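You operate a simulated robot arm through the tools that you are given. There is no shell and no other tool.

Carry out the task below with a simulated robot arm. There is one attempt and no reset: what you move stays moved.

TASK
Put things in order on the top of the packing table. At the end: the grey smooth stone is on the pink tin (marked "TOWN"); the blue glass from the top of the packing table stands where the white pad stood; the white pad from the top of the packing table stands where the pink cloth stood; the pink cloth from the top of the packing table stands on top of the white photo paper; whatever was shut is shut again. Leave all else as you found it, and nothing knocked over.

Only the result counts: the job must be done as asked and must still hold three seconds after the hand-in. Knocking over, shifting, dropping, spilling or breaking anything else fails it. Flat cloth is picked up by pressing the open fingertips on it (5 to 10 N) and closing them slowly along it; thin cloth reads only 2 to 8 mm in the jaws.

THE ROBOT
A 7-joint arm with a two-finger parallel gripper, fixed in place. Base frame: the origin is at the foot of the arm, x ahead of it, y to its left, z up; the work surface is at about z = 0.82. Readings come in m, degrees, newtons and seconds.
With the tool pointing down near the work surface it reaches from about 0.3 to 0.7 m from the base axis. Its first joint turns from -66.0 to 66.0 degrees. Payload 1.57 kg.
Tool frame: the origin (TCP) lies between the finger pads and is the grasp point; the fingertips stand 0.03 m ahead of it; z points along the fingers, y is the line along which they close. The gripper opens to 0.11 m. The fingers are 0.024 m wide and 0.012 m thick; the gripper's body (0.048 by 0.112 m) begins 0.078 m behind the TCP.
Orientation is that of the tool frame in the base frame, as a unit quaternion [x, y, z, w]. With the fingers straight down and closing along the base's y, the tool's x points along the base's -x, its y along +y and its z along -z.

THE INTERFACE
- The arm moves only by the tool apply_moves. Its argument "steps" is a list of rows, each a list of 7 numbers: the shift along the tool's x, y, z in mm, then the turn, a rotation vector about the tool's x, y, z in rad, then the opening, from 0 (shut) to 1 (fully open). In form: [[x, y, z, wx, wy, wz, grip], ...]. A call has 1 to 20 rows; each row is the pose to reach, as a shift and turn from the pose commanded when the call began, along the tool's axes at that moment. A row lasts 0.2 s, in which the tool goes at most 0.05 m and 8.6 degrees; a call with a longer step from one row to the next is refused whole, and so is a gripper value outside its range. Where a pose cannot be reached the arm comes as near as it can. A force on the tool above 40 N (or 10 N above the force at the start of the call, whichever is more), or a blocked arm, ends the call early, and 0.2 s more pass. Each finger travels about 0.108 m/s and halts on what it meets, pressing with about 43 N; the grip force reading is that of the motor and also rises with nothing between the fingers. The clock runs only during rows and for 0.2 s after the last one: add rows that repeat a pose to give the fingers time. It gives the time, the measured TCP pose, the force on the tool (base axes), the opening and the grip force at its end, in the units of the frame above (readings bear some noise), with the torque about the TCP (base axes, N m) and any sound that the robot's microphone picked up, and new pictures: "pictures" is both (left out), scene, wrist or none.
- Cameras (640 x 400 px; columns grow to the right, rows downward): "scene" is fixed at [0.1585, -0.4027, 1.3791]; the picture's right is [0.77, -0.64, 0.00], its down [-0.52, -0.62, -0.60] and it looks along [0.38, 0.46, -0.80] (base axes); focal length 223 px, centre (320, 200). "wrist" rides on the gripper at [0.07, 0.016, -0.141] in the tool frame; the picture's right is [-0.23, 0.97, 0.00], its down [-0.86, -0.20, -0.48] and it looks along [-0.47, -0.11, 0.88] (tool axes); focal length 222 px, centre (320, 200). There is no depth. A picture from a camera that has moved, and an enlarged one, comes with that camera's place and axes in the base frame and with its lens.
- inspect(camera, box): a new picture of the part [left, top, right, bottom] of that camera's present view, enlarged. No time passes.
- job_done(): hands the job in; it is judged then, once.

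Nothing tells you positions but the pictures and the camera data. Unless the task says otherwise, let go and move clear before handing in.

The tools are called after "Call:" by a JSON object that holds its "op" and its "data". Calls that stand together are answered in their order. apply_moves: Moves the arm, as the interface text tells. Its arguments: {"type":"object","properties":{"steps":{"type":"array","items":{"type":"array","items":{"type":"number"}}},"pictures":{"type":"string","enum":["both","scene","wrist","none"]}},"required":["steps"]} The other tools are called the same way: inspect (camera, box) takes an enlarged picture of a part of a camera's view; job_done () hands the job in.

At the start:

```text
time_s: 0.0
tool_pos: [0.3935, 0.0656, 1.0991]
tcp_rot: [0.001, 1.0, 0.0, 0.001]
ft_force: [0.8, -0.4, -0.7]
wrist_torque: [0.0, -0.01, 0.01]
grip_width: 0.11
grip_force: 0.1
```

scene: 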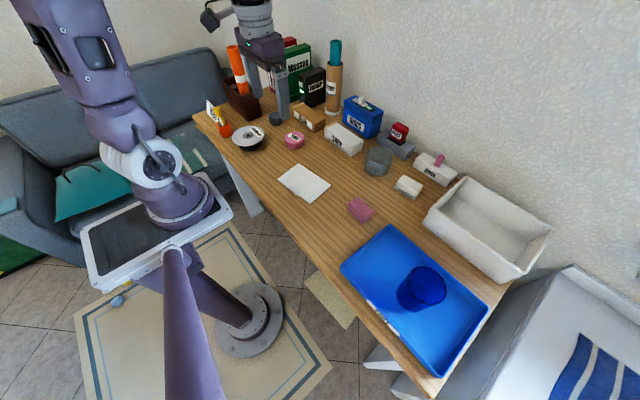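
wrist: 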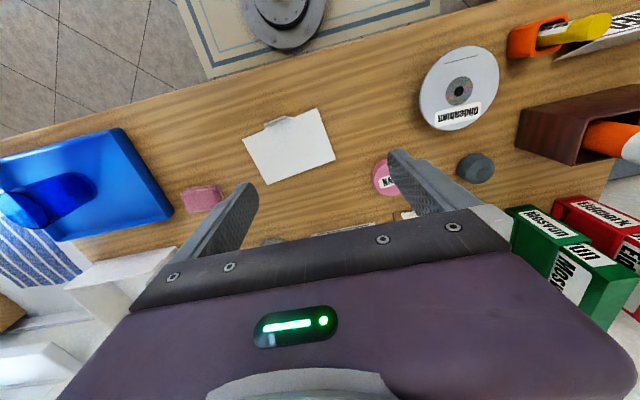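

I see a packing table with many objects; I'll enlarge the pictures to identify each object before moving.

Call:
{"op": "inspect", "data": {"camera": "scene", "box": [190, 80, 350, 180]}}

Call:
{"op": "inspect", "data": {"camera": "scene", "box": [320, 80, 480, 180]}}

Call:
{"op": "inspect", "data": {"camera": "scene", "box": [260, 140, 420, 240]}}

Call:
{"op": "inspect", "data": {"camera": "scene", "box": [320, 200, 560, 350]}}

Call:
{"op": "inspect", "data": {"camera": "wrist", "box": [160, 80, 420, 260]}}

Call:
{"op": "inspect", "data": {"camera": "wrist", "box": [360, 20, 640, 220]}}

```text
4.00 times, centred on (270, 130) of scene
camera zoom: at [0.1585, -0.4027, 1.3791], right [0.77, -0.64, 0.0], down [-0.52, -0.62, -0.6], along [0.38, 0.46, -0.8], focal length 894 px, centre (520, 480)
```

zoom: 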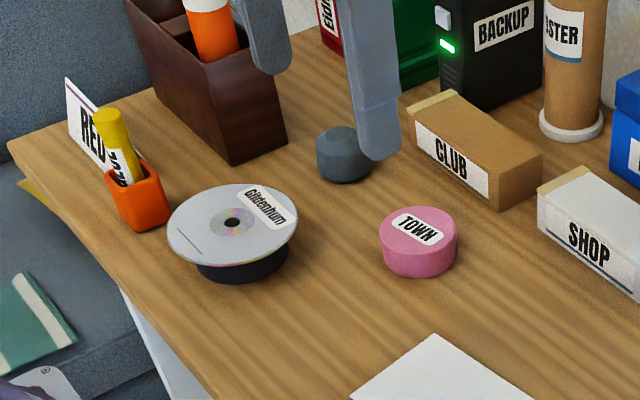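

```text
4.00 times, centred on (400, 130) of scene
camera zoom: at [0.1585, -0.4027, 1.3791], right [0.77, -0.64, 0.0], down [-0.52, -0.62, -0.6], along [0.38, 0.46, -0.8], focal length 894 px, centre (0, 480)
```

zoom: 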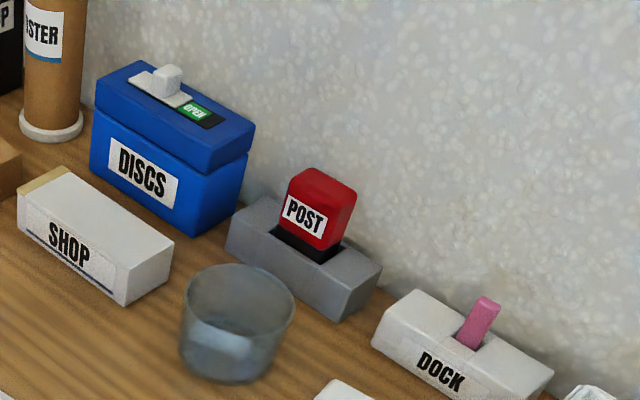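

```text
4.00 times, centred on (340, 190) of scene
camera zoom: at [0.1585, -0.4027, 1.3791], right [0.77, -0.64, 0.0], down [-0.52, -0.62, -0.6], along [0.38, 0.46, -0.8], focal length 894 px, centre (240, 240)
```

zoom: 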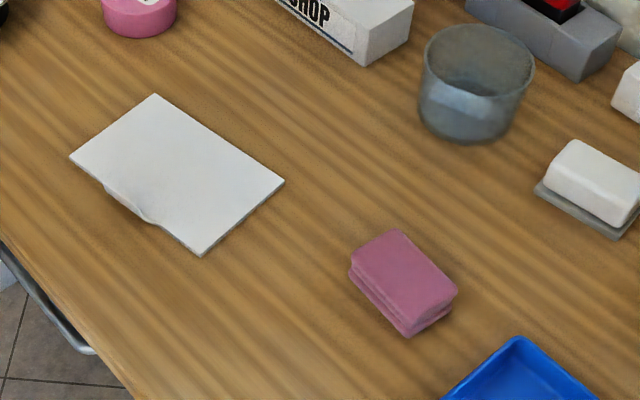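

```text
2.67 times, centred on (440, 275) of scene
camera zoom: at [0.1585, -0.4027, 1.3791], right [0.77, -0.64, 0.0], down [-0.52, -0.62, -0.6], along [0.38, 0.46, -0.8], focal length 596 px, centre (0, 0)
```

zoom: 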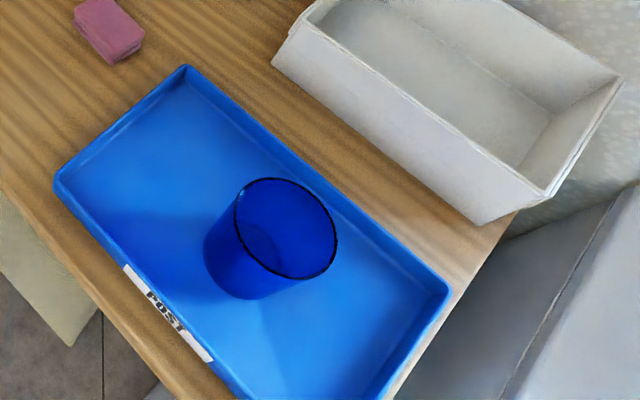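

```text
2.22 times, centred on (290, 170) of wrist
camera zoom: at [0.3235, 0.0828, 1.2401], right [0.23, 0.97, 0.0], down [0.85, -0.2, 0.48], along [0.47, -0.11, -0.88], focal length 494 px, centre (387, 267)
```

zoom: 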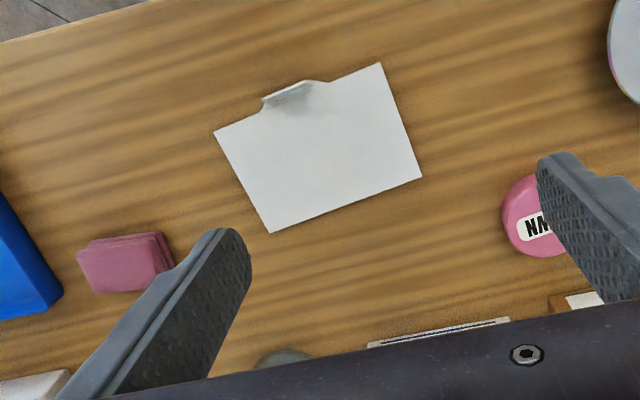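

```text
2.00 times, centred on (500, 120) of wrist
camera zoom: at [0.3235, 0.0828, 1.2401], right [0.23, 0.97, 0.0], down [0.85, -0.2, 0.48], along [0.47, -0.11, -0.88], focal length 444 px, centre (-40, 360)
```

zoom: 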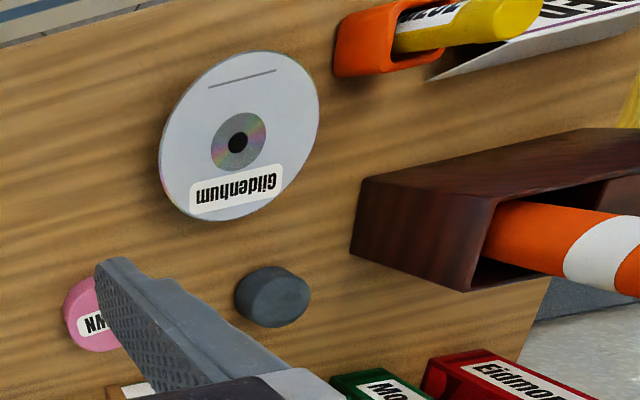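

I take the flat white sheet as photo paper, the folded pink block as the cloth, and the small white block near the wall as a candidate for the white pad. I'll look closer at those.

Call:
{"op": "inspect", "data": {"camera": "scene", "box": [380, 160, 440, 210]}}

Call:
{"op": "inspect", "data": {"camera": "scene", "box": [270, 155, 340, 210]}}

Call:
{"op": "inspect", "data": {"camera": "scene", "box": [335, 185, 390, 235]}}

Call:
{"op": "inspect", "data": {"camera": "scene", "box": [260, 100, 320, 150]}}

Call:
{"op": "inspect", "data": {"camera": "wrist", "box": [0, 100, 260, 320]}}

```text
8.00 times, centred on (410, 185) of scene
camera zoom: at [0.1585, -0.4027, 1.3791], right [0.77, -0.64, 0.0], down [-0.52, -0.62, -0.6], along [0.38, 0.46, -0.8], focal length 1787 px, centre (-400, 320)
```

zoom: 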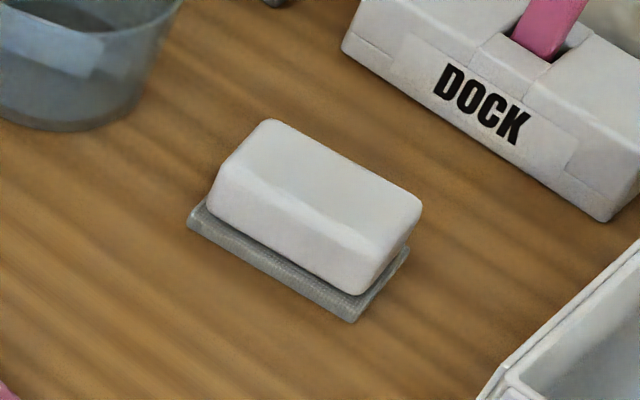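

```text
7.27 times, centred on (305, 182) of scene
camera zoom: at [0.1585, -0.4027, 1.3791], right [0.77, -0.64, 0.0], down [-0.52, -0.62, -0.6], along [0.38, 0.46, -0.8], focal length 1624 px, centre (429, 327)
```

zoom: 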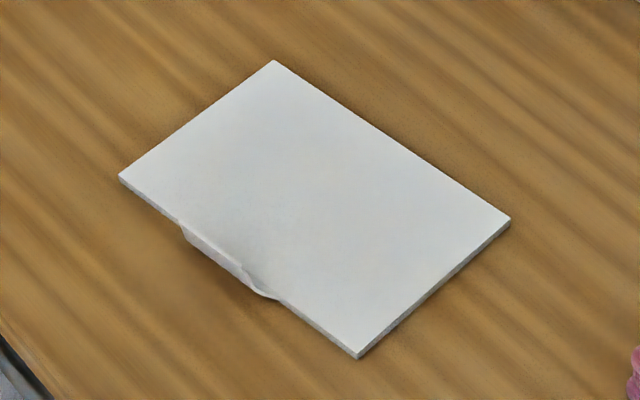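

```text
8.00 times, centred on (362, 210) of scene
camera zoom: at [0.1585, -0.4027, 1.3791], right [0.77, -0.64, 0.0], down [-0.52, -0.62, -0.6], along [0.38, 0.46, -0.8], focal length 1787 px, centre (-20, 120)
```

zoom: 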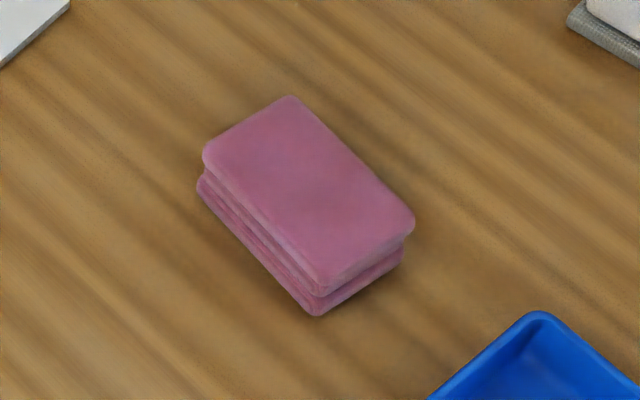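

```text
8.00 times, centred on (290, 125) of scene
camera zoom: at [0.1585, -0.4027, 1.3791], right [0.77, -0.64, 0.0], down [-0.52, -0.62, -0.6], along [0.38, 0.46, -0.8], focal length 1787 px, centre (560, 800)
```

zoom: 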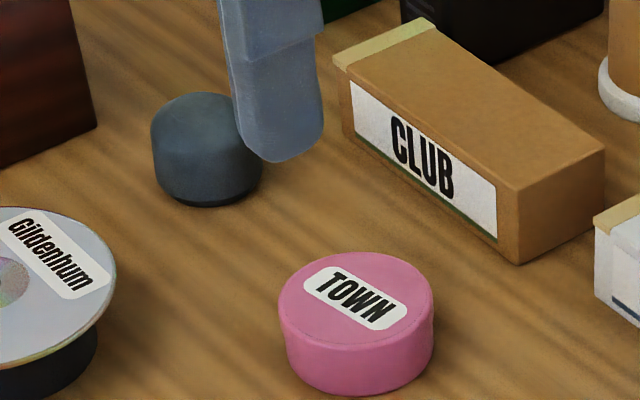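

```text
1.82 times, centred on (130, 210) of wrist
camera zoom: at [0.3235, 0.0828, 1.2401], right [0.23, 0.97, 0.0], down [0.85, -0.2, 0.48], along [0.47, -0.11, -0.88], focal length 404 px, centre (666, 182)
```

zoom: 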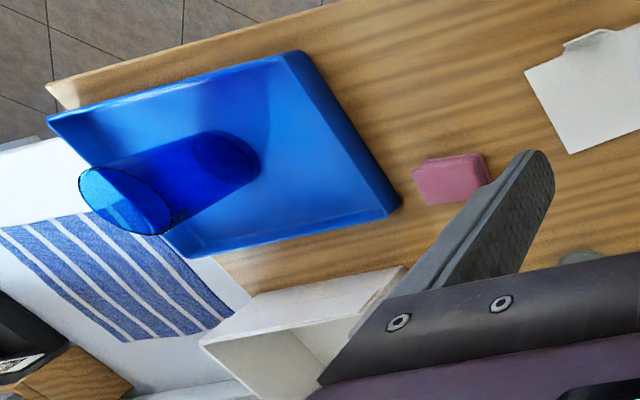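

The white sheet measures about 10 × 15 cm, so it's the photo paper. The folded pink cloth is near (0.485, -0.194), the white pad near (0.67, -0.23), and the glass near (0.41, -0.44). The stone is near (0.54, 0.35) and the TOWN tin near (0.52, 0.185). I'll check the glass, then go to a viewing pose for the stone and tin.

Call:
{"op": "inspect", "data": {"camera": "scene", "box": [380, 250, 460, 320]}}

Call:
{"op": "apply_moves", "data": {"steps": [[-20, 40, 5, 0, 0, 0, 1], [-40, 80, 10, 0, 0, 0, 1], [-60, 120, 20, 0, 0, 0, 1], [-75, 160, 30, 0, 0, 0, 1], [-90, 200, 40, 0, 0, 0, 1], [-90, 215, 50, 0, 0, 0, 1], [-90, 215, 50, 0, 0, 0, 1]]}}

```text
5.71 times, centred on (420, 285) of scene
camera zoom: at [0.1585, -0.4027, 1.3791], right [0.77, -0.64, 0.0], down [-0.52, -0.62, -0.6], along [0.38, 0.46, -0.8], focal length 1276 px, centre (-251, -286)
```

zoom: 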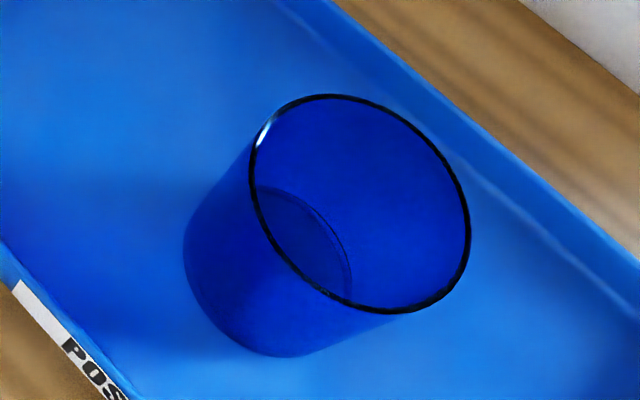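

```text
time_s: 1.6
tool_pos: [0.4849, 0.2836, 1.0484]
tcp_rot: [0.002, 1.0, 0.001, 0.001]
ft_force: [0.1, 0.5, 0.3]
wrist_torque: [-0.01, -0.03, -0.01]
grip_width: 0.11
grip_force: 0.0
camera wrist: at [0.4147, 0.2989, 1.1895], right [0.23, 0.97, 0.0], down [0.85, -0.2, 0.48], along [0.47, -0.11, -0.88], focal length 222 px, centre (320, 200)
```

scene: 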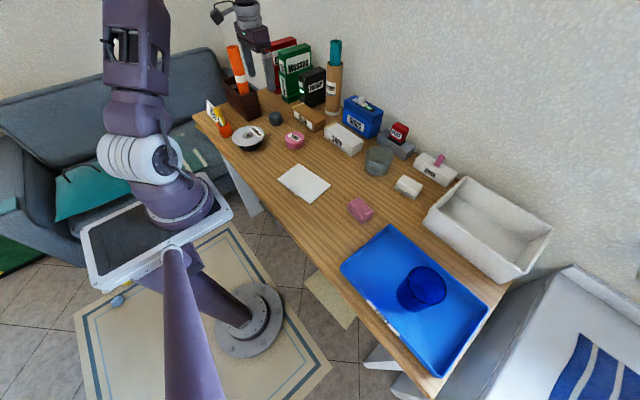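
wrist: 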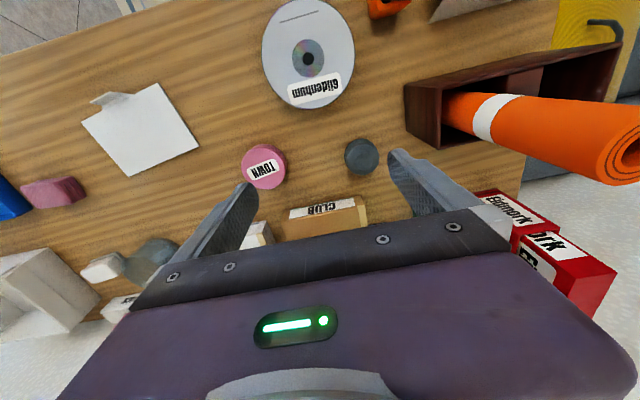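

The blue glass looks empty, and the stone and tin are in clear view. I'll zoom in to refine their positions.

Call:
{"op": "inspect", "data": {"camera": "wrist", "box": [230, 120, 400, 226]}}

Call:
{"op": "inspect", "data": {"camera": "scene", "box": [250, 95, 330, 155]}}

```text
3.76 times, centred on (315, 173) of wrist
camera zoom: at [0.4147, 0.2989, 1.1895], right [0.23, 0.97, 0.0], down [0.85, -0.2, 0.48], along [0.47, -0.11, -0.88], focal length 836 px, centre (339, 302)
```

zoom: 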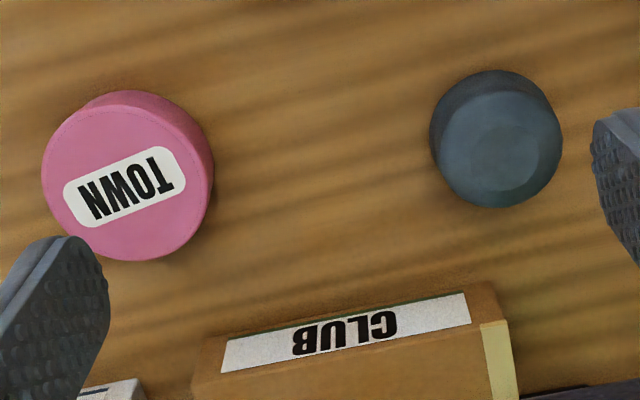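

```text
6.67 times, centred on (290, 125) of scene
camera zoom: at [0.1585, -0.4027, 1.3791], right [0.77, -0.64, 0.0], down [-0.52, -0.62, -0.6], along [0.38, 0.46, -0.8], focal length 1489 px, centre (520, 700)
```

zoom: 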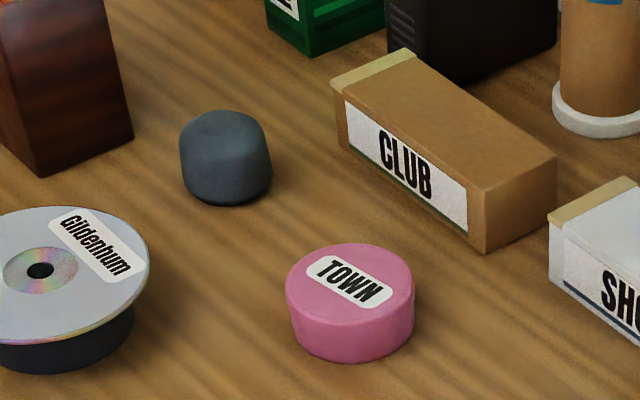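

The stone sits near (0.539, 0.335) and the tin near (0.515, 0.182). I'll move above the stone and check alignment before descending.

Call:
{"op": "apply_moves", "data": {"steps": [[-27, 25, 20, 0, 0, 0, 1], [-54, 51, 40, 0, 0, 0, 1], [-54, 51, 80, 0, 0, 0, 1], [-54, 51, 108, 0, 0, 0, 1], [-54, 51, 108, 0, 0, 0, 1]]}}

```text
time_s: 2.8
tool_pos: [0.5382, 0.3337, 0.9411]
tcp_rot: [0.001, 1.0, 0.0, 0.001]
ft_force: [-0.3, 0.0, -0.1]
wrist_torque: [0.01, -0.01, 0.0]
grip_width: 0.1103
grip_force: 0.1
camera wrist: at [0.4673, 0.3495, 1.0826], right [0.23, 0.97, 0.0], down [0.85, -0.2, 0.48], along [0.47, -0.11, -0.88], focal length 222 px, centre (320, 200)
```

scene: 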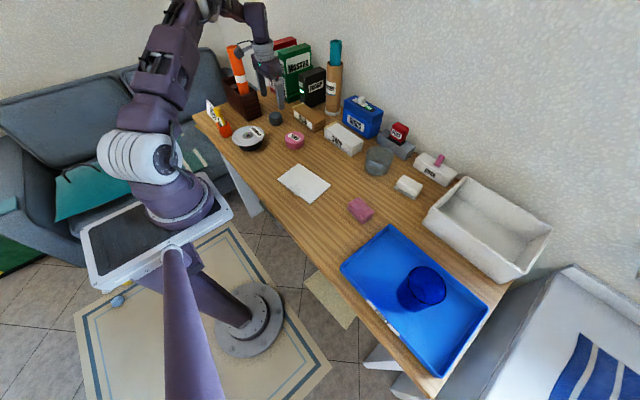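
wrist: 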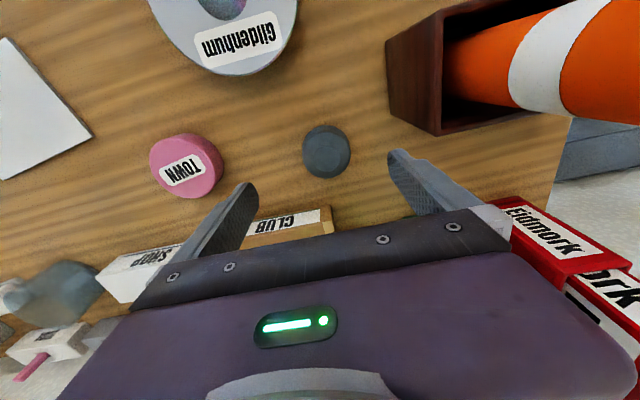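

The stone is centered close to (0.536, 0.338) between the fingers. I'll descend to about z = 0.857 and close on it.

Call:
{"op": "apply_moves", "data": {"steps": [[1, 4, 30, 0, 0, 0, 1], [2, 4, 60, 0, 0, 0, 1], [2, 4, 84, 0, 0, 0, 1], [2, 4, 84, 0, 0, 0, 1]]}}

```text
time_s: 3.8
tool_pos: [0.5339, 0.3361, 0.8574]
tcp_rot: [0.001, 1.0, 0.001, 0.001]
ft_force: [-0.2, 0.3, 0.6]
wrist_torque: [0.01, 0.02, 0.01]
grip_width: 0.11
grip_force: 0.1
camera wrist: at [0.4638, 0.3512, 0.9981], right [0.23, 0.97, 0.0], down [0.85, -0.2, 0.48], along [0.47, -0.11, -0.88], focal length 222 px, centre (320, 200)
```

scene: 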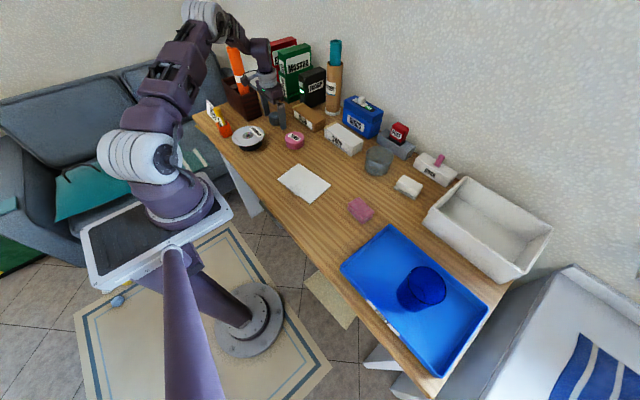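
wrist: 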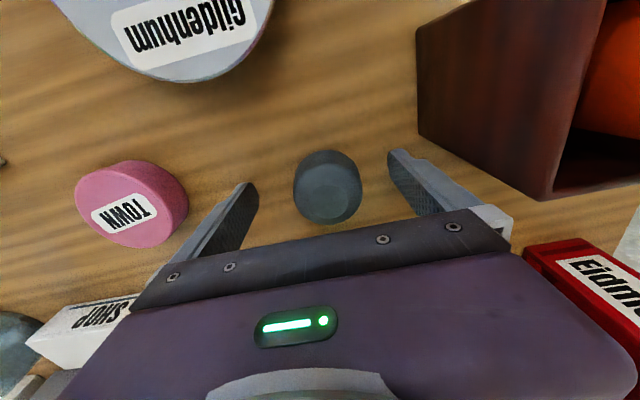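

The stone is between the fingers, offset by about 4 mm in y. I'll center on it and close.

Call:
{"op": "apply_moves", "data": {"steps": [[-1, 4, 0, 0, 0, 0, 1], [-1, 4, 0, 0, 0, 0, 0.6], [-1, 4, 0, 0, 0, 0, 0.3], [-1, 4, 0, 0, 0, 0, 0.3], [-1, 4, 0, 0, 0, 0, 0.3]]}}

```text
time_s: 5.0
tool_pos: [0.5357, 0.3388, 0.8564]
tcp_rot: [0.001, 1.0, 0.0, 0.001]
ft_force: [-0.5, -0.7, 0.1]
wrist_torque: [0.02, 0.01, 0.04]
grip_width: 0.0547
grip_force: 42.4
camera wrist: at [0.4651, 0.3561, 0.9979], right [0.23, 0.97, 0.0], down [0.85, -0.2, 0.48], along [0.47, -0.11, -0.88], focal length 222 px, centre (320, 200)
```

scene: 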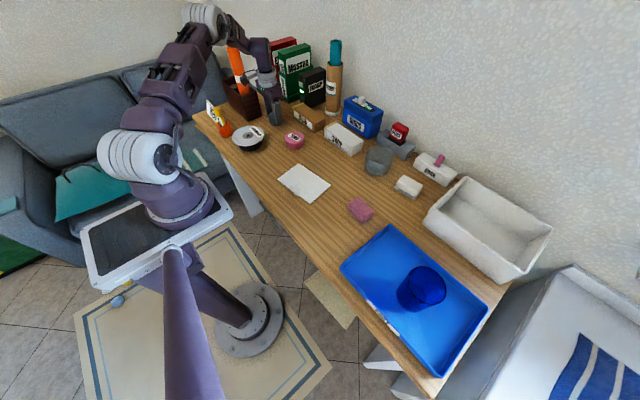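
wrist: 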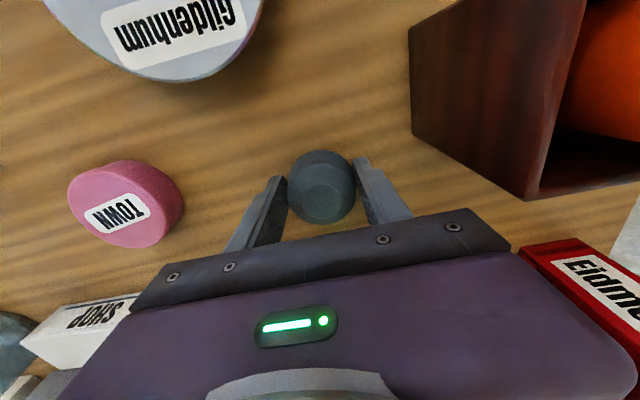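

The stone is gripped at 54.7 mm. I'll lift straight up and then move toward the tin, staying clear above it.

Call:
{"op": "apply_moves", "data": {"steps": [[0, 0, -25, 0, 0, 0, 0.3], [0, 0, -60, 0, 0, 0, 0.3], [0, 0, -90, 0, 0, 0, 0.3], [5, -40, -90, 0, 0, 0, 0.3], [10, -80, -90, 0, 0, 0, 0.3], [15, -120, -90, 0, 0, 0, 0.3], [15, -120, -90, 0, 0, 0, 0.3]]}}

Call:
{"op": "inspect", "data": {"camera": "wrist", "box": [200, 100, 400, 225]}}

```text
time_s: 6.6
tool_pos: [0.5225, 0.2191, 0.9451]
tcp_rot: [0.001, 1.0, 0.0, 0.0]
ft_force: [-0.5, 1.1, -2.6]
wrist_torque: [0.01, 0.01, 0.01]
grip_width: 0.0545
grip_force: 43.4
camera wrist: at [0.4525, 0.2351, 1.0862], right [0.23, 0.97, 0.0], down [0.85, -0.2, 0.48], along [0.47, -0.11, -0.88], focal length 222 px, centre (320, 200)
```

scene: 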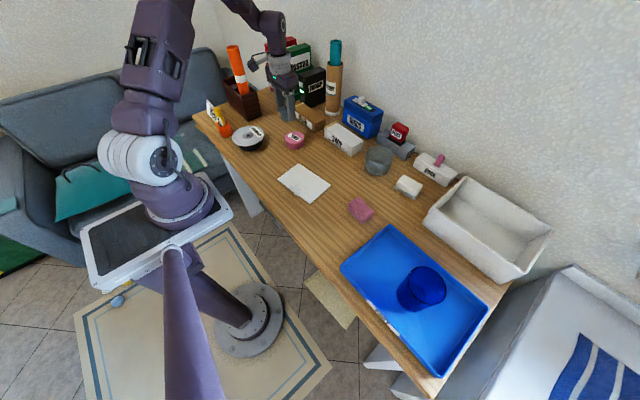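
wrist: 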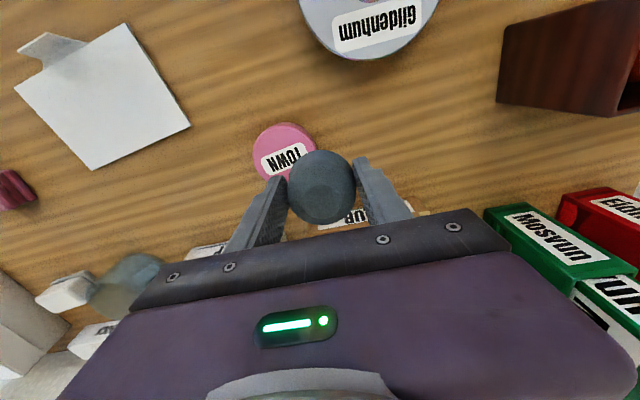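

```text
3.20 times, centred on (300, 162) of wrist
camera zoom: at [0.4525, 0.2351, 1.0862], right [0.23, 0.97, 0.0], down [0.85, -0.2, 0.48], along [0.47, -0.11, -0.88], focal length 711 px, centre (384, 320)
```

zoom: 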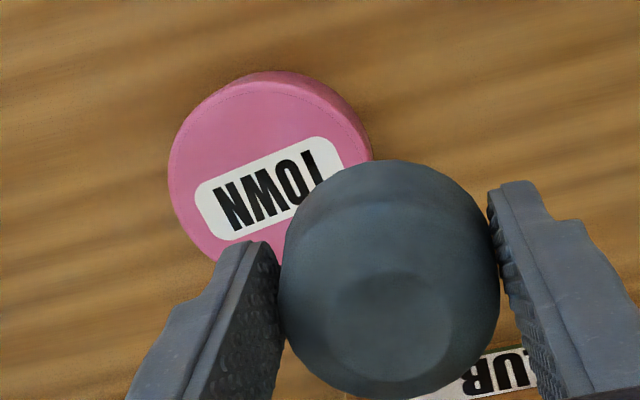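

The tin's top center is near (0.5145, 0.181). I'll align over it and lower close to its top.

Call:
{"op": "apply_moves", "data": {"steps": [[8, -38, 0, 0, 0, 0, 0.3], [8, -38, 15, 0, 0, 0, 0.3], [8, -38, 30, 0, 0, 0, 0.3], [8, -38, 44, 0, 0, 0, 0.3], [8, -38, 44, 0, 0, 0, 0.3]]}}

Call:
{"op": "inspect", "data": {"camera": "scene", "box": [260, 100, 330, 160]}}

Call:
{"op": "inspect", "data": {"camera": "wrist", "box": [220, 100, 420, 225]}}

```text
time_s: 7.8
tool_pos: [0.5163, 0.1812, 0.9026]
tcp_rot: [0.001, 1.0, 0.0, 0.001]
ft_force: [0.1, -0.2, -2.0]
wrist_torque: [0.0, 0.02, 0.03]
grip_width: 0.0546
grip_force: 42.6
camera wrist: at [0.4448, 0.1979, 1.0435], right [0.23, 0.97, 0.0], down [0.85, -0.2, 0.48], along [0.47, -0.11, -0.88], focal length 222 px, centre (320, 200)
```

scene: 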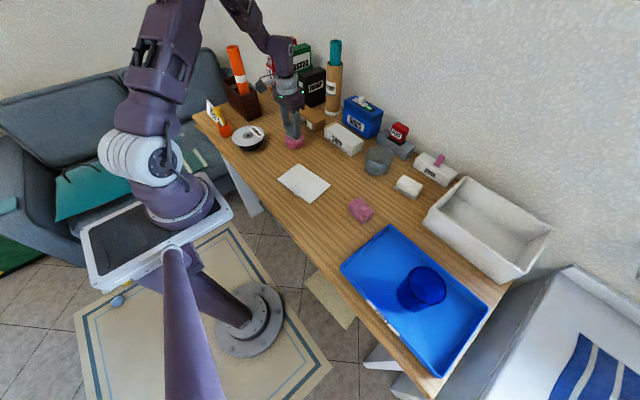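
wrist: 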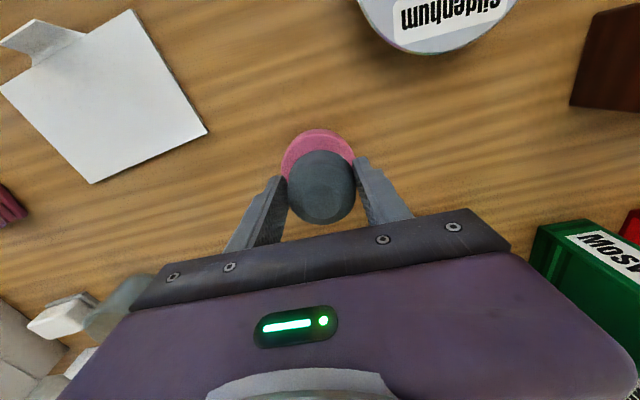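

```text
6.67 times, centred on (295, 130) of scene
camera zoom: at [0.1585, -0.4027, 1.3791], right [0.77, -0.64, 0.0], down [-0.52, -0.62, -0.6], along [0.38, 0.46, -0.8], focal length 1489 px, centre (487, 667)
```

zoom: 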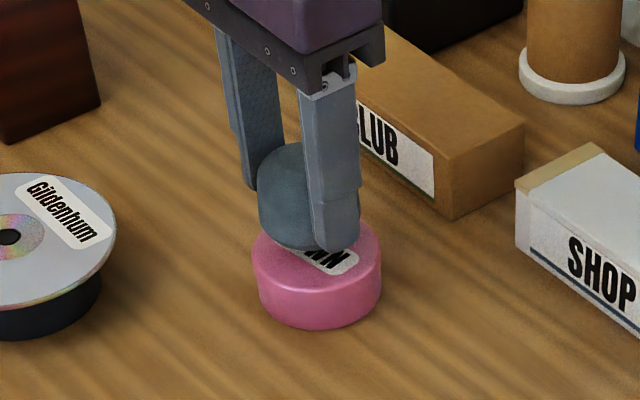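

```text
3.20 times, centred on (320, 162) of wrist
camera zoom: at [0.4448, 0.1979, 1.0435], right [0.23, 0.97, 0.0], down [0.85, -0.2, 0.48], along [0.47, -0.11, -0.88], focal length 711 px, centre (320, 320)
```

zoom: 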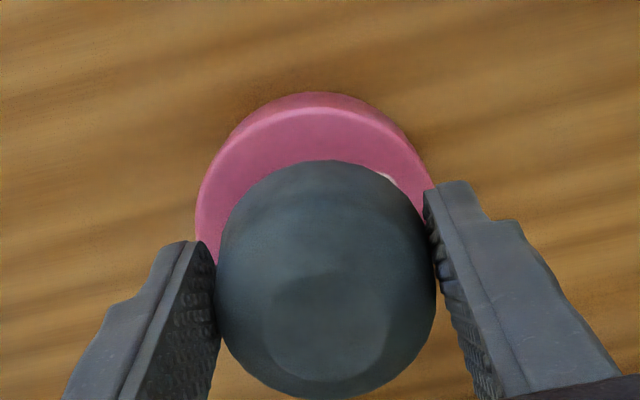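

I'm aligned over the tin and will lower gently to find contact.

Call:
{"op": "apply_moves", "data": {"steps": [[2, -1, 3, 0, 0, 0, 0.3], [2, -1, 6, 0, 0, 0, 0.3], [2, -1, 8, 0, 0, 0, 0.3]], "pictures": "none"}}

Call:
{"op": "inspect", "data": {"camera": "scene", "box": [275, 115, 315, 150]}}

```text
time_s: 8.6
tool_pos: [0.5116, 0.1813, 0.8939]
tcp_rot: [0.001, 1.0, 0.0, 0.001]
ft_force: [-0.1, 0.1, -2.5]
wrist_torque: [0.02, 0.0, 0.05]
grip_width: 0.0541
grip_force: 43.4
```

```text
11.43 times, centred on (295, 132) of scene
camera zoom: at [0.1585, -0.4027, 1.3791], right [0.77, -0.64, 0.0], down [-0.52, -0.62, -0.6], along [0.38, 0.46, -0.8], focal length 2553 px, centre (606, 971)
```

zoom: 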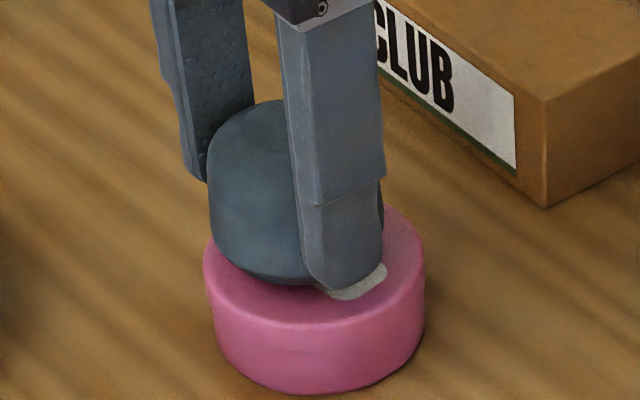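

No contact yet. I'll compare both views for centering before lowering further.

Call:
{"op": "inspect", "data": {"camera": "wrist", "box": [260, 110, 400, 240]}}

Call:
{"op": "inspect", "data": {"camera": "scene", "box": [280, 118, 310, 153]}}

```text
3.08 times, centred on (330, 175) of wrist
camera zoom: at [0.4415, 0.1974, 1.0354], right [0.23, 0.97, 0.0], down [0.85, -0.2, 0.48], along [0.47, -0.11, -0.88], focal length 684 px, centre (289, 277)
```

zoom: 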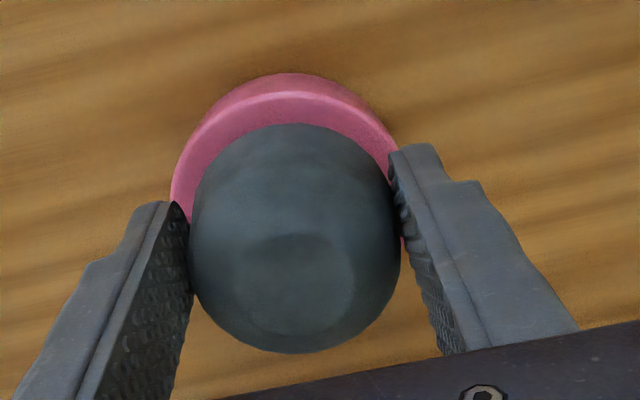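

```text
11.43 times, centred on (295, 136) of scene
camera zoom: at [0.1585, -0.4027, 1.3791], right [0.77, -0.64, 0.0], down [-0.52, -0.62, -0.6], along [0.38, 0.46, -0.8], focal length 2553 px, centre (606, 937)
```

zoom: 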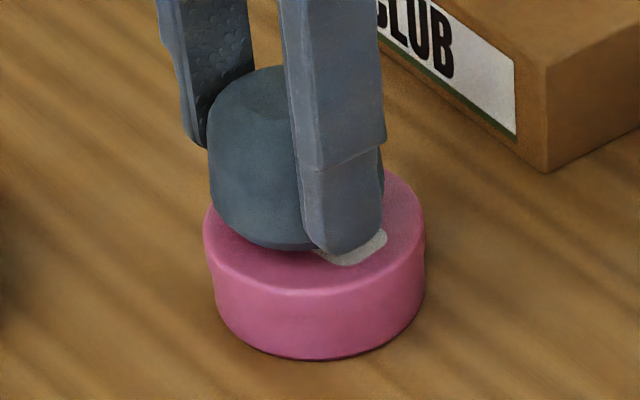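

The stone sits about 4 mm short in x and 3 mm off in y. I'll correct that and lower until contact.

Call:
{"op": "apply_moves", "data": {"steps": [[-4, -3, 0, 0, 0, 0, 0.3], [-4, -3, 2, 0, 0, 0, 0.3], [-4, -3, 3, 0, 0, 0, 0.3], [-4, -3, 4, 0, 0, 0, 0.3]], "pictures": "none"}}

Call:
{"op": "inspect", "data": {"camera": "scene", "box": [275, 115, 315, 150]}}

```text
time_s: 9.6
tool_pos: [0.5149, 0.1777, 0.891]
tcp_rot: [0.002, 1.0, 0.0, 0.0]
ft_force: [-1.4, 0.1, -1.8]
wrist_torque: [-0.02, 0.04, -0.03]
grip_width: 0.0542
grip_force: 42.8
```

```text
11.43 times, centred on (295, 132) of scene
camera zoom: at [0.1585, -0.4027, 1.3791], right [0.77, -0.64, 0.0], down [-0.52, -0.62, -0.6], along [0.38, 0.46, -0.8], focal length 2553 px, centre (606, 971)
```

zoom: 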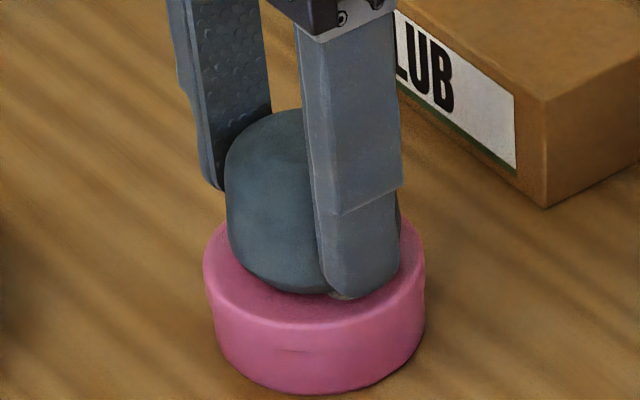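

The stone is well centered now, so I'll keep lowering in small steps.

Call:
{"op": "apply_moves", "data": {"steps": [[0, 0, 1, 0, 0, 0, 0.3], [0, 0, 2, 0, 0, 0, 0.3], [0, 0, 2, 0, 0, 0, 0.3]], "pictures": "none"}}

```text
time_s: 10.4
tool_pos: [0.5163, 0.1763, 0.8896]
tcp_rot: [0.001, 1.0, -0.001, 0.001]
ft_force: [0.4, 0.4, -2.0]
wrist_torque: [-0.02, 0.01, 0.01]
grip_width: 0.0544
grip_force: 42.7
```

Call:
{"op": "apply_moves", "data": {"steps": [[0, 0, 1, 0, 0, 0, 0.3], [0, 0, 2, 0, 0, 0, 0.3], [0, 0, 2, 0, 0, 0, 0.3]], "pictures": "none"}}

Call:
{"op": "inspect", "data": {"camera": "scene", "box": [275, 115, 315, 150]}}

```text
time_s: 11.2
tool_pos: [0.5151, 0.1777, 0.8871]
tcp_rot: [0.001, 1.0, 0.0, 0.001]
ft_force: [-0.5, -1.0, -2.2]
wrist_torque: [-0.02, 0.02, -0.02]
grip_width: 0.0547
grip_force: 42.7
```

```text
11.43 times, centred on (295, 132) of scene
camera zoom: at [0.1585, -0.4027, 1.3791], right [0.77, -0.64, 0.0], down [-0.52, -0.62, -0.6], along [0.38, 0.46, -0.8], focal length 2553 px, centre (606, 971)
```

zoom: 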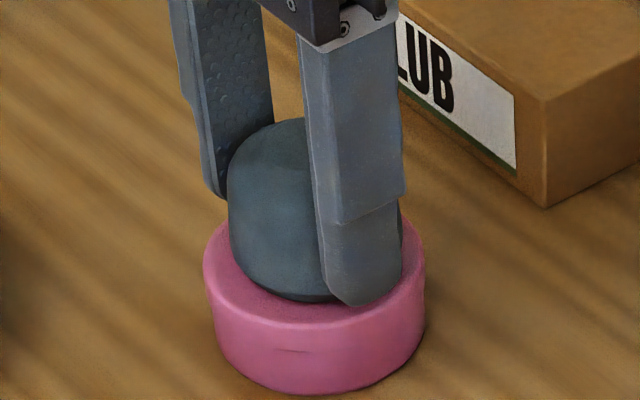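

Still no contact force, so I'll keep lowering slowly.

Call:
{"op": "apply_moves", "data": {"steps": [[0, 0, 1, 0, 0, 0, 0.3], [0, 0, 2, 0, 0, 0, 0.3], [0, 0, 2, 0, 0, 0, 0.3]], "pictures": "none"}}

```text
time_s: 12.2
tool_pos: [0.5159, 0.1792, 0.8875]
tcp_rot: [0.001, 1.0, 0.001, 0.002]
ft_force: [-4.2, -2.9, 10.5]
wrist_torque: [-0.11, 0.21, 0.03]
grip_width: 0.0541
grip_force: 42.7
stopped in row 3: the force on the tool passed its limit at 41 N (the readings are from after the stop); the commanded pose is now the measured one
```

The stone has made contact with the tin. I'll ease the load off slightly, then open the fingers gradually and retreat upward.

Call:
{"op": "apply_moves", "data": {"steps": [[0, 0, -0.7, 0, 0, 0, 0.3], [0, 0, -0.7, 0, 0, 0, 0.5], [0, 0, -0.7, 0, 0, 0, 0.55], [0, 0, -0.7, 0, 0, 0, 0.65], [0, 0, -0.7, 0, 0, 0, 0.75], [0, 0, -0.7, 0, 0, 0, 0.75]]}}

Call:
{"op": "inspect", "data": {"camera": "scene", "box": [275, 115, 315, 150]}}

```text
time_s: 13.6
tool_pos: [0.5152, 0.1786, 0.8885]
tcp_rot: [0.0, 1.0, 0.001, 0.002]
ft_force: [-0.1, 1.2, 0.7]
wrist_torque: [0.0, 0.02, -0.01]
grip_width: 0.0825
grip_force: 0.1
camera wrist: at [0.4453, 0.1945, 1.0279], right [0.23, 0.97, 0.0], down [0.85, -0.2, 0.48], along [0.47, -0.11, -0.88], focal length 222 px, centre (320, 200)
```

scene: 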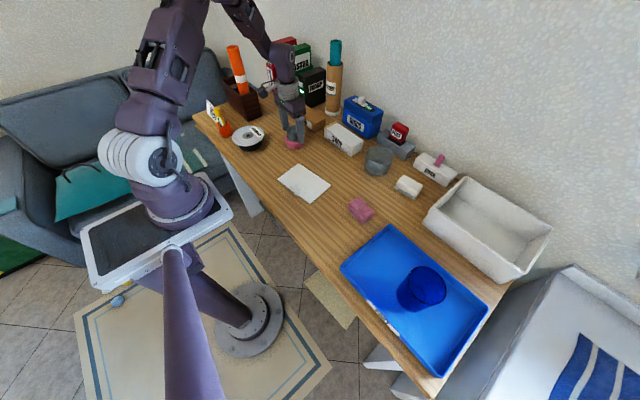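
wrist: 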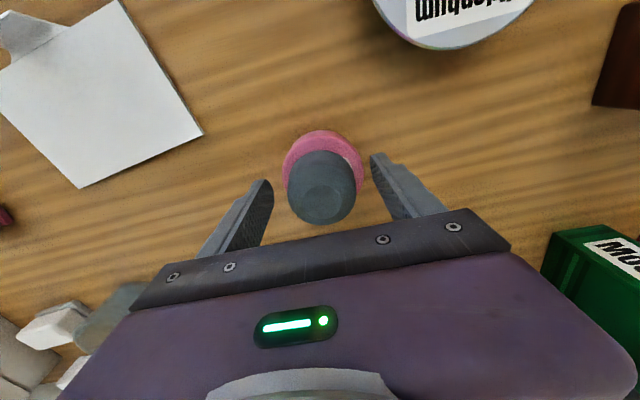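

```text
11.43 times, centred on (295, 132) of scene
camera zoom: at [0.1585, -0.4027, 1.3791], right [0.77, -0.64, 0.0], down [-0.52, -0.62, -0.6], along [0.38, 0.46, -0.8], focal length 2553 px, centre (606, 971)
```

zoom: 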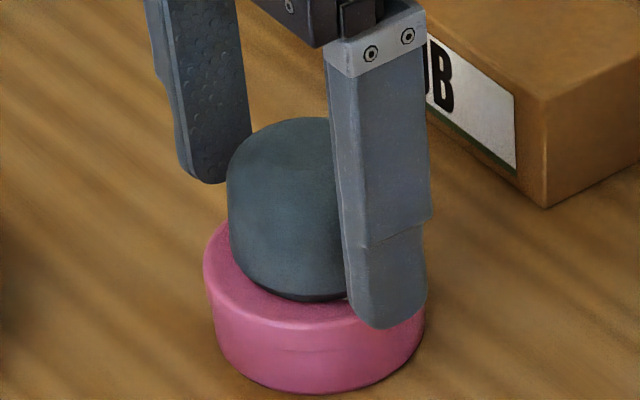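

The stone rests on the tin. I'll rise clear, then travel over to view the pink cloth.

Call:
{"op": "apply_moves", "data": {"steps": [[0, 0, -25, 0, 0, 0, 0.75], [0, 0, -60, 0, 0, 0, 0.8], [0, 0, -100, 0, 0, 0, 1], [10, -40, -120, 0, 0, 0, 1], [20, -80, -130, 0, 0, 0, 1], [30, -125, -130, 0, 0, 0, 1], [40, -170, -130, 0, 0, 0, 1], [50, -215, -130, 0, 0, 0, 1], [60, -260, -130, 0, 0, 0, 1], [65, -300, -130, 0, 0, 0, 1], [65, -340, -130, 0, 0, 0, 1], [65, -365, -130, 0, 0, 0, 1], [65, -365, -130, 0, 0, 0, 1]]}}

Call:
{"op": "inspect", "data": {"camera": "scene", "box": [260, 100, 330, 150]}}

Call:
{"op": "inspect", "data": {"camera": "wrist", "box": [200, 60, 440, 210]}}

```text
time_s: 16.4
tool_pos: [0.452, -0.1882, 1.0181]
tcp_rot: [0.001, 1.0, 0.001, 0.002]
ft_force: [-1.3, 0.3, 0.1]
wrist_torque: [0.01, -0.01, 0.0]
grip_width: 0.11
grip_force: 0.0
camera wrist: at [0.381, -0.1716, 1.1584], right [0.23, 0.97, 0.0], down [0.85, -0.2, 0.48], along [0.47, -0.11, -0.88], focal length 222 px, centre (320, 200)
```

scene: 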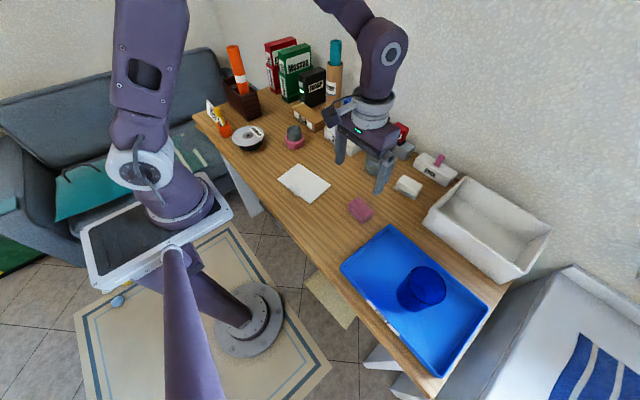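
wrist: 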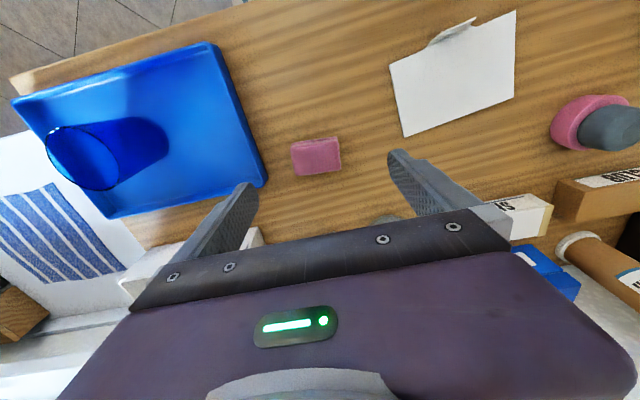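

```text
8.00 times, centred on (295, 125) of scene
camera zoom: at [0.1585, -0.4027, 1.3791], right [0.77, -0.64, 0.0], down [-0.52, -0.62, -0.6], along [0.38, 0.46, -0.8], focal length 1787 px, centre (520, 800)
```

zoom: 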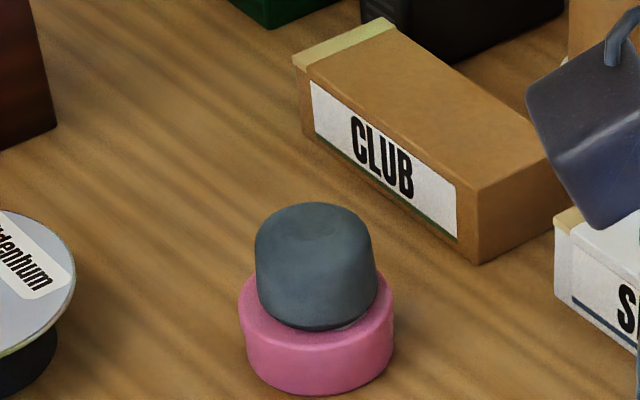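

```text
2.67 times, centred on (320, 135) of wrist
camera zoom: at [0.381, -0.1716, 1.1584], right [0.23, 0.97, 0.0], down [0.85, -0.2, 0.48], along [0.47, -0.11, -0.88], focal length 592 px, centre (320, 373)
```

zoom: 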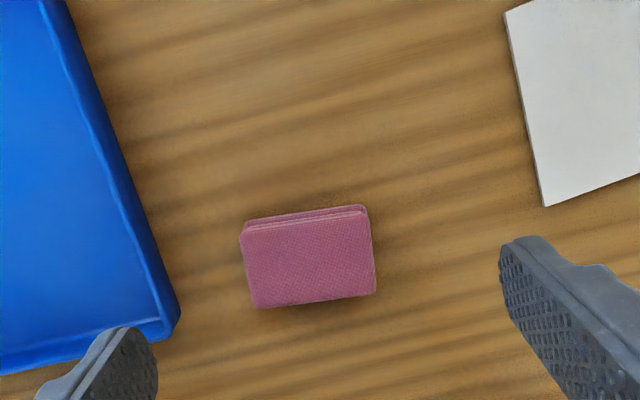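

The stone sits nicely on the tin. The pink cloth is a folded block about 66 × 46 × 24 mm centered near (0.479, -0.201), with its long side nearly along y. I'll rotate the hand so the fingers close along its short side (x), staying up here.

Call:
{"op": "apply_moves", "data": {"steps": [[0, 0, 0, 0, 0, -0.136, 1], [0, 0, 0, 0, 0, -0.272, 1], [0, 0, 0, 0, 0, -0.408, 1], [0, 0, 0, 0, 0, -0.544, 1], [0, 0, 0, 0, 0, -0.68, 1], [0, 0, 0, 0, 0, -0.816, 1], [0, 0, 0, 0, 0, -0.952, 1], [0, 0, 0, 0, 0, -1.088, 1], [0, 0, 0, 0, 0, -1.224, 1], [0, 0, 0, 0, 0, -1.36, 1], [0, 0, 0, 0, 0, -1.492, 1], [0, 0, 0, 0, 0, -1.492, 1]]}}

```text
time_s: 19.0
tool_pos: [0.4503, -0.1879, 1.0167]
tcp_rot: [-0.679, 0.734, 0.0, 0.002]
ft_force: [-0.2, 0.9, 0.5]
wrist_torque: [0.04, 0.05, -0.03]
grip_width: 0.1098
grip_force: 0.0
camera wrist: at [0.4277, -0.2556, 1.1573], right [-0.95, 0.3, 0.0], down [0.26, 0.84, 0.48], along [0.15, 0.46, -0.88], focal length 222 px, centre (320, 200)
```

scene: 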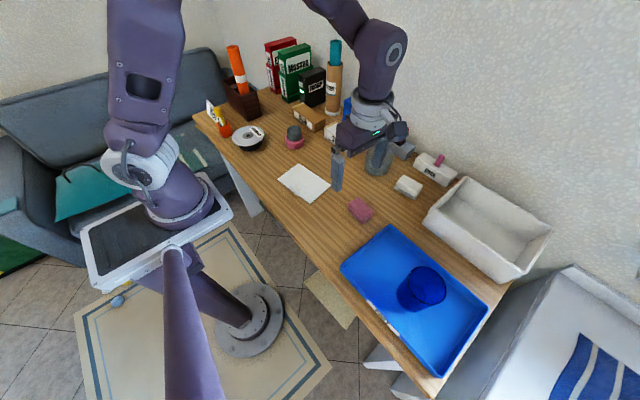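
wrist: 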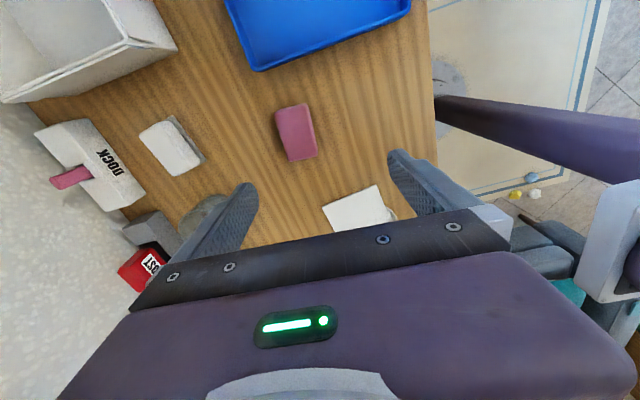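

The rotation worked. I'll zoom in on the cloth and the white pad from here.

Call:
{"op": "inspect", "data": {"camera": "wrist", "box": [240, 80, 360, 180]}}

Call:
{"op": "inspect", "data": {"camera": "wrist", "box": [100, 90, 240, 200]}}

```text
4.00 times, centred on (300, 130) of wrist
camera zoom: at [0.4277, -0.2556, 1.1573], right [-0.95, 0.3, 0.0], down [0.26, 0.84, 0.48], along [0.15, 0.46, -0.88], focal length 888 px, centre (400, 480)
```

zoom: 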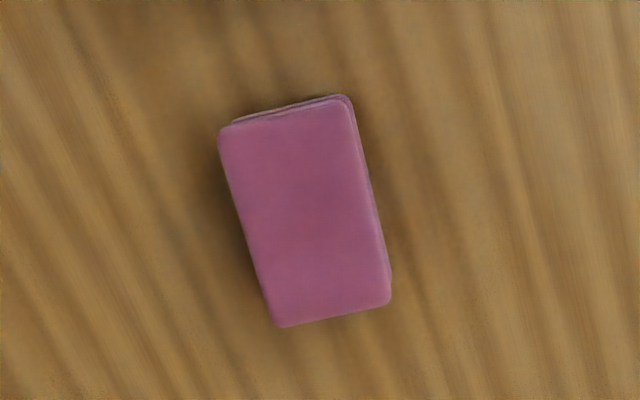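

```text
3.64 times, centred on (170, 145) of wrist
camera zoom: at [0.4277, -0.2556, 1.1573], right [-0.95, 0.3, 0.0], down [0.26, 0.84, 0.48], along [0.15, 0.46, -0.88], focal length 808 px, centre (866, 400)
```

zoom: 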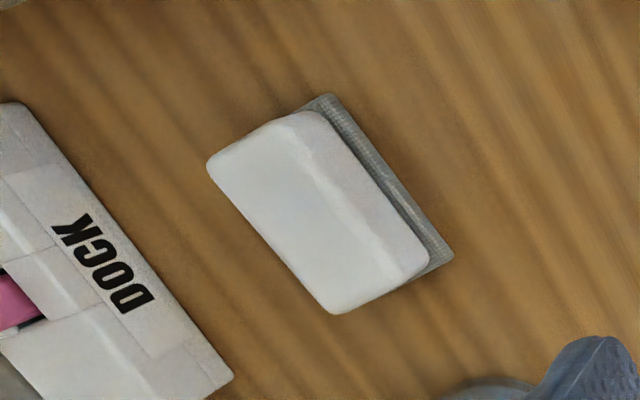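

The pad is a single white eraser block with a grey felt base, centered near (0.661, -0.237). Now I'll align over the cloth at (0.479, -0.202) and descend partway.

Call:
{"op": "apply_moves", "data": {"steps": [[6, -15, 30, 0, 0, 0, 1], [12, -30, 60, 0, 0, 0, 1], [12, -30, 95, 0, 0, 0, 1], [12, -30, 120, 0, 0, 0, 1], [12, -30, 120, 0, 0, 0, 1]]}}

Call:
{"op": "inspect", "data": {"camera": "wrist", "box": [220, 100, 420, 225]}}

Call:
{"op": "inspect", "data": {"camera": "scene", "box": [330, 170, 400, 230]}}

```text
time_s: 20.2
tool_pos: [0.4774, -0.201, 0.8983]
tcp_rot: [-0.678, 0.735, 0.0, 0.001]
ft_force: [0.2, 0.7, -0.2]
wrist_torque: [0.01, -0.01, 0.02]
grip_width: 0.1098
grip_force: 0.1
camera wrist: at [0.4542, -0.2697, 1.0386], right [-0.95, 0.3, 0.0], down [0.27, 0.84, 0.48], along [0.15, 0.46, -0.88], focal length 222 px, centre (320, 200)
```

scene: 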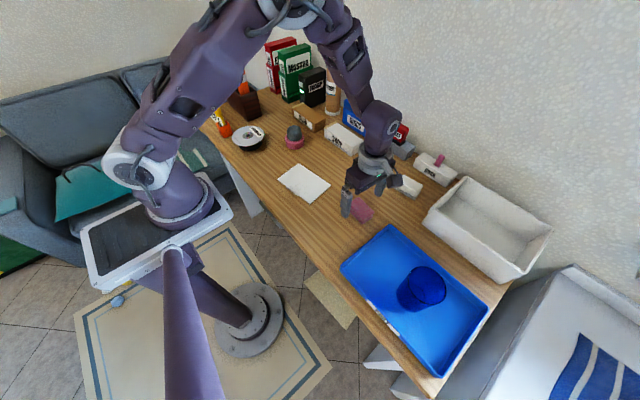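
wrist: 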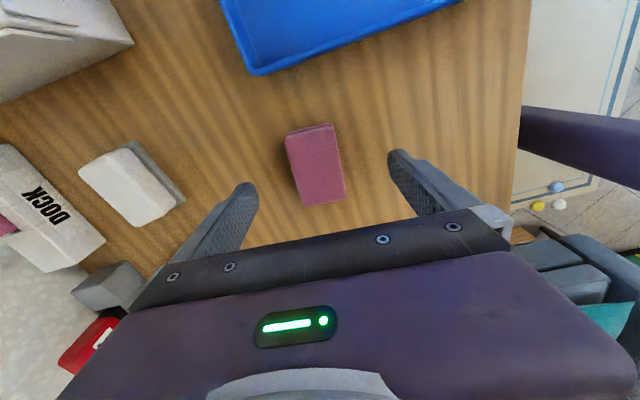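

```text
3.20 times, centred on (320, 162) of wrist
camera zoom: at [0.4542, -0.2697, 1.0386], right [-0.95, 0.3, 0.0], down [0.27, 0.84, 0.48], along [0.15, 0.46, -0.88], focal length 711 px, centre (320, 320)
```

zoom: 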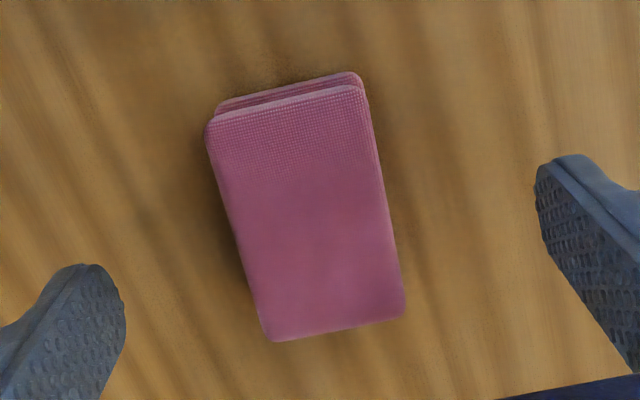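

```text
6.67 times, centred on (365, 200) of scene
camera zoom: at [0.1585, -0.4027, 1.3791], right [0.77, -0.64, 0.0], down [-0.52, -0.62, -0.6], along [0.38, 0.46, -0.8], focal length 1489 px, centre (20, 200)
```

zoom: 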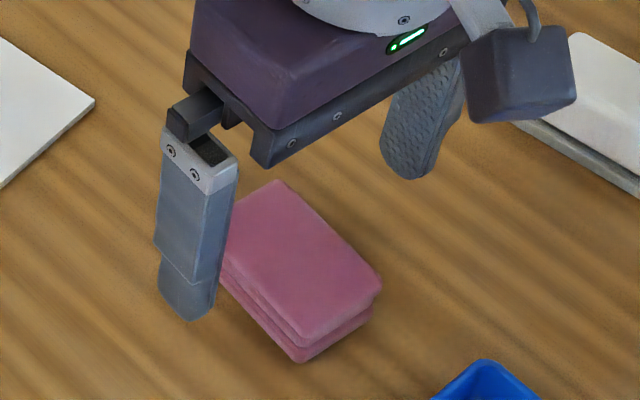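

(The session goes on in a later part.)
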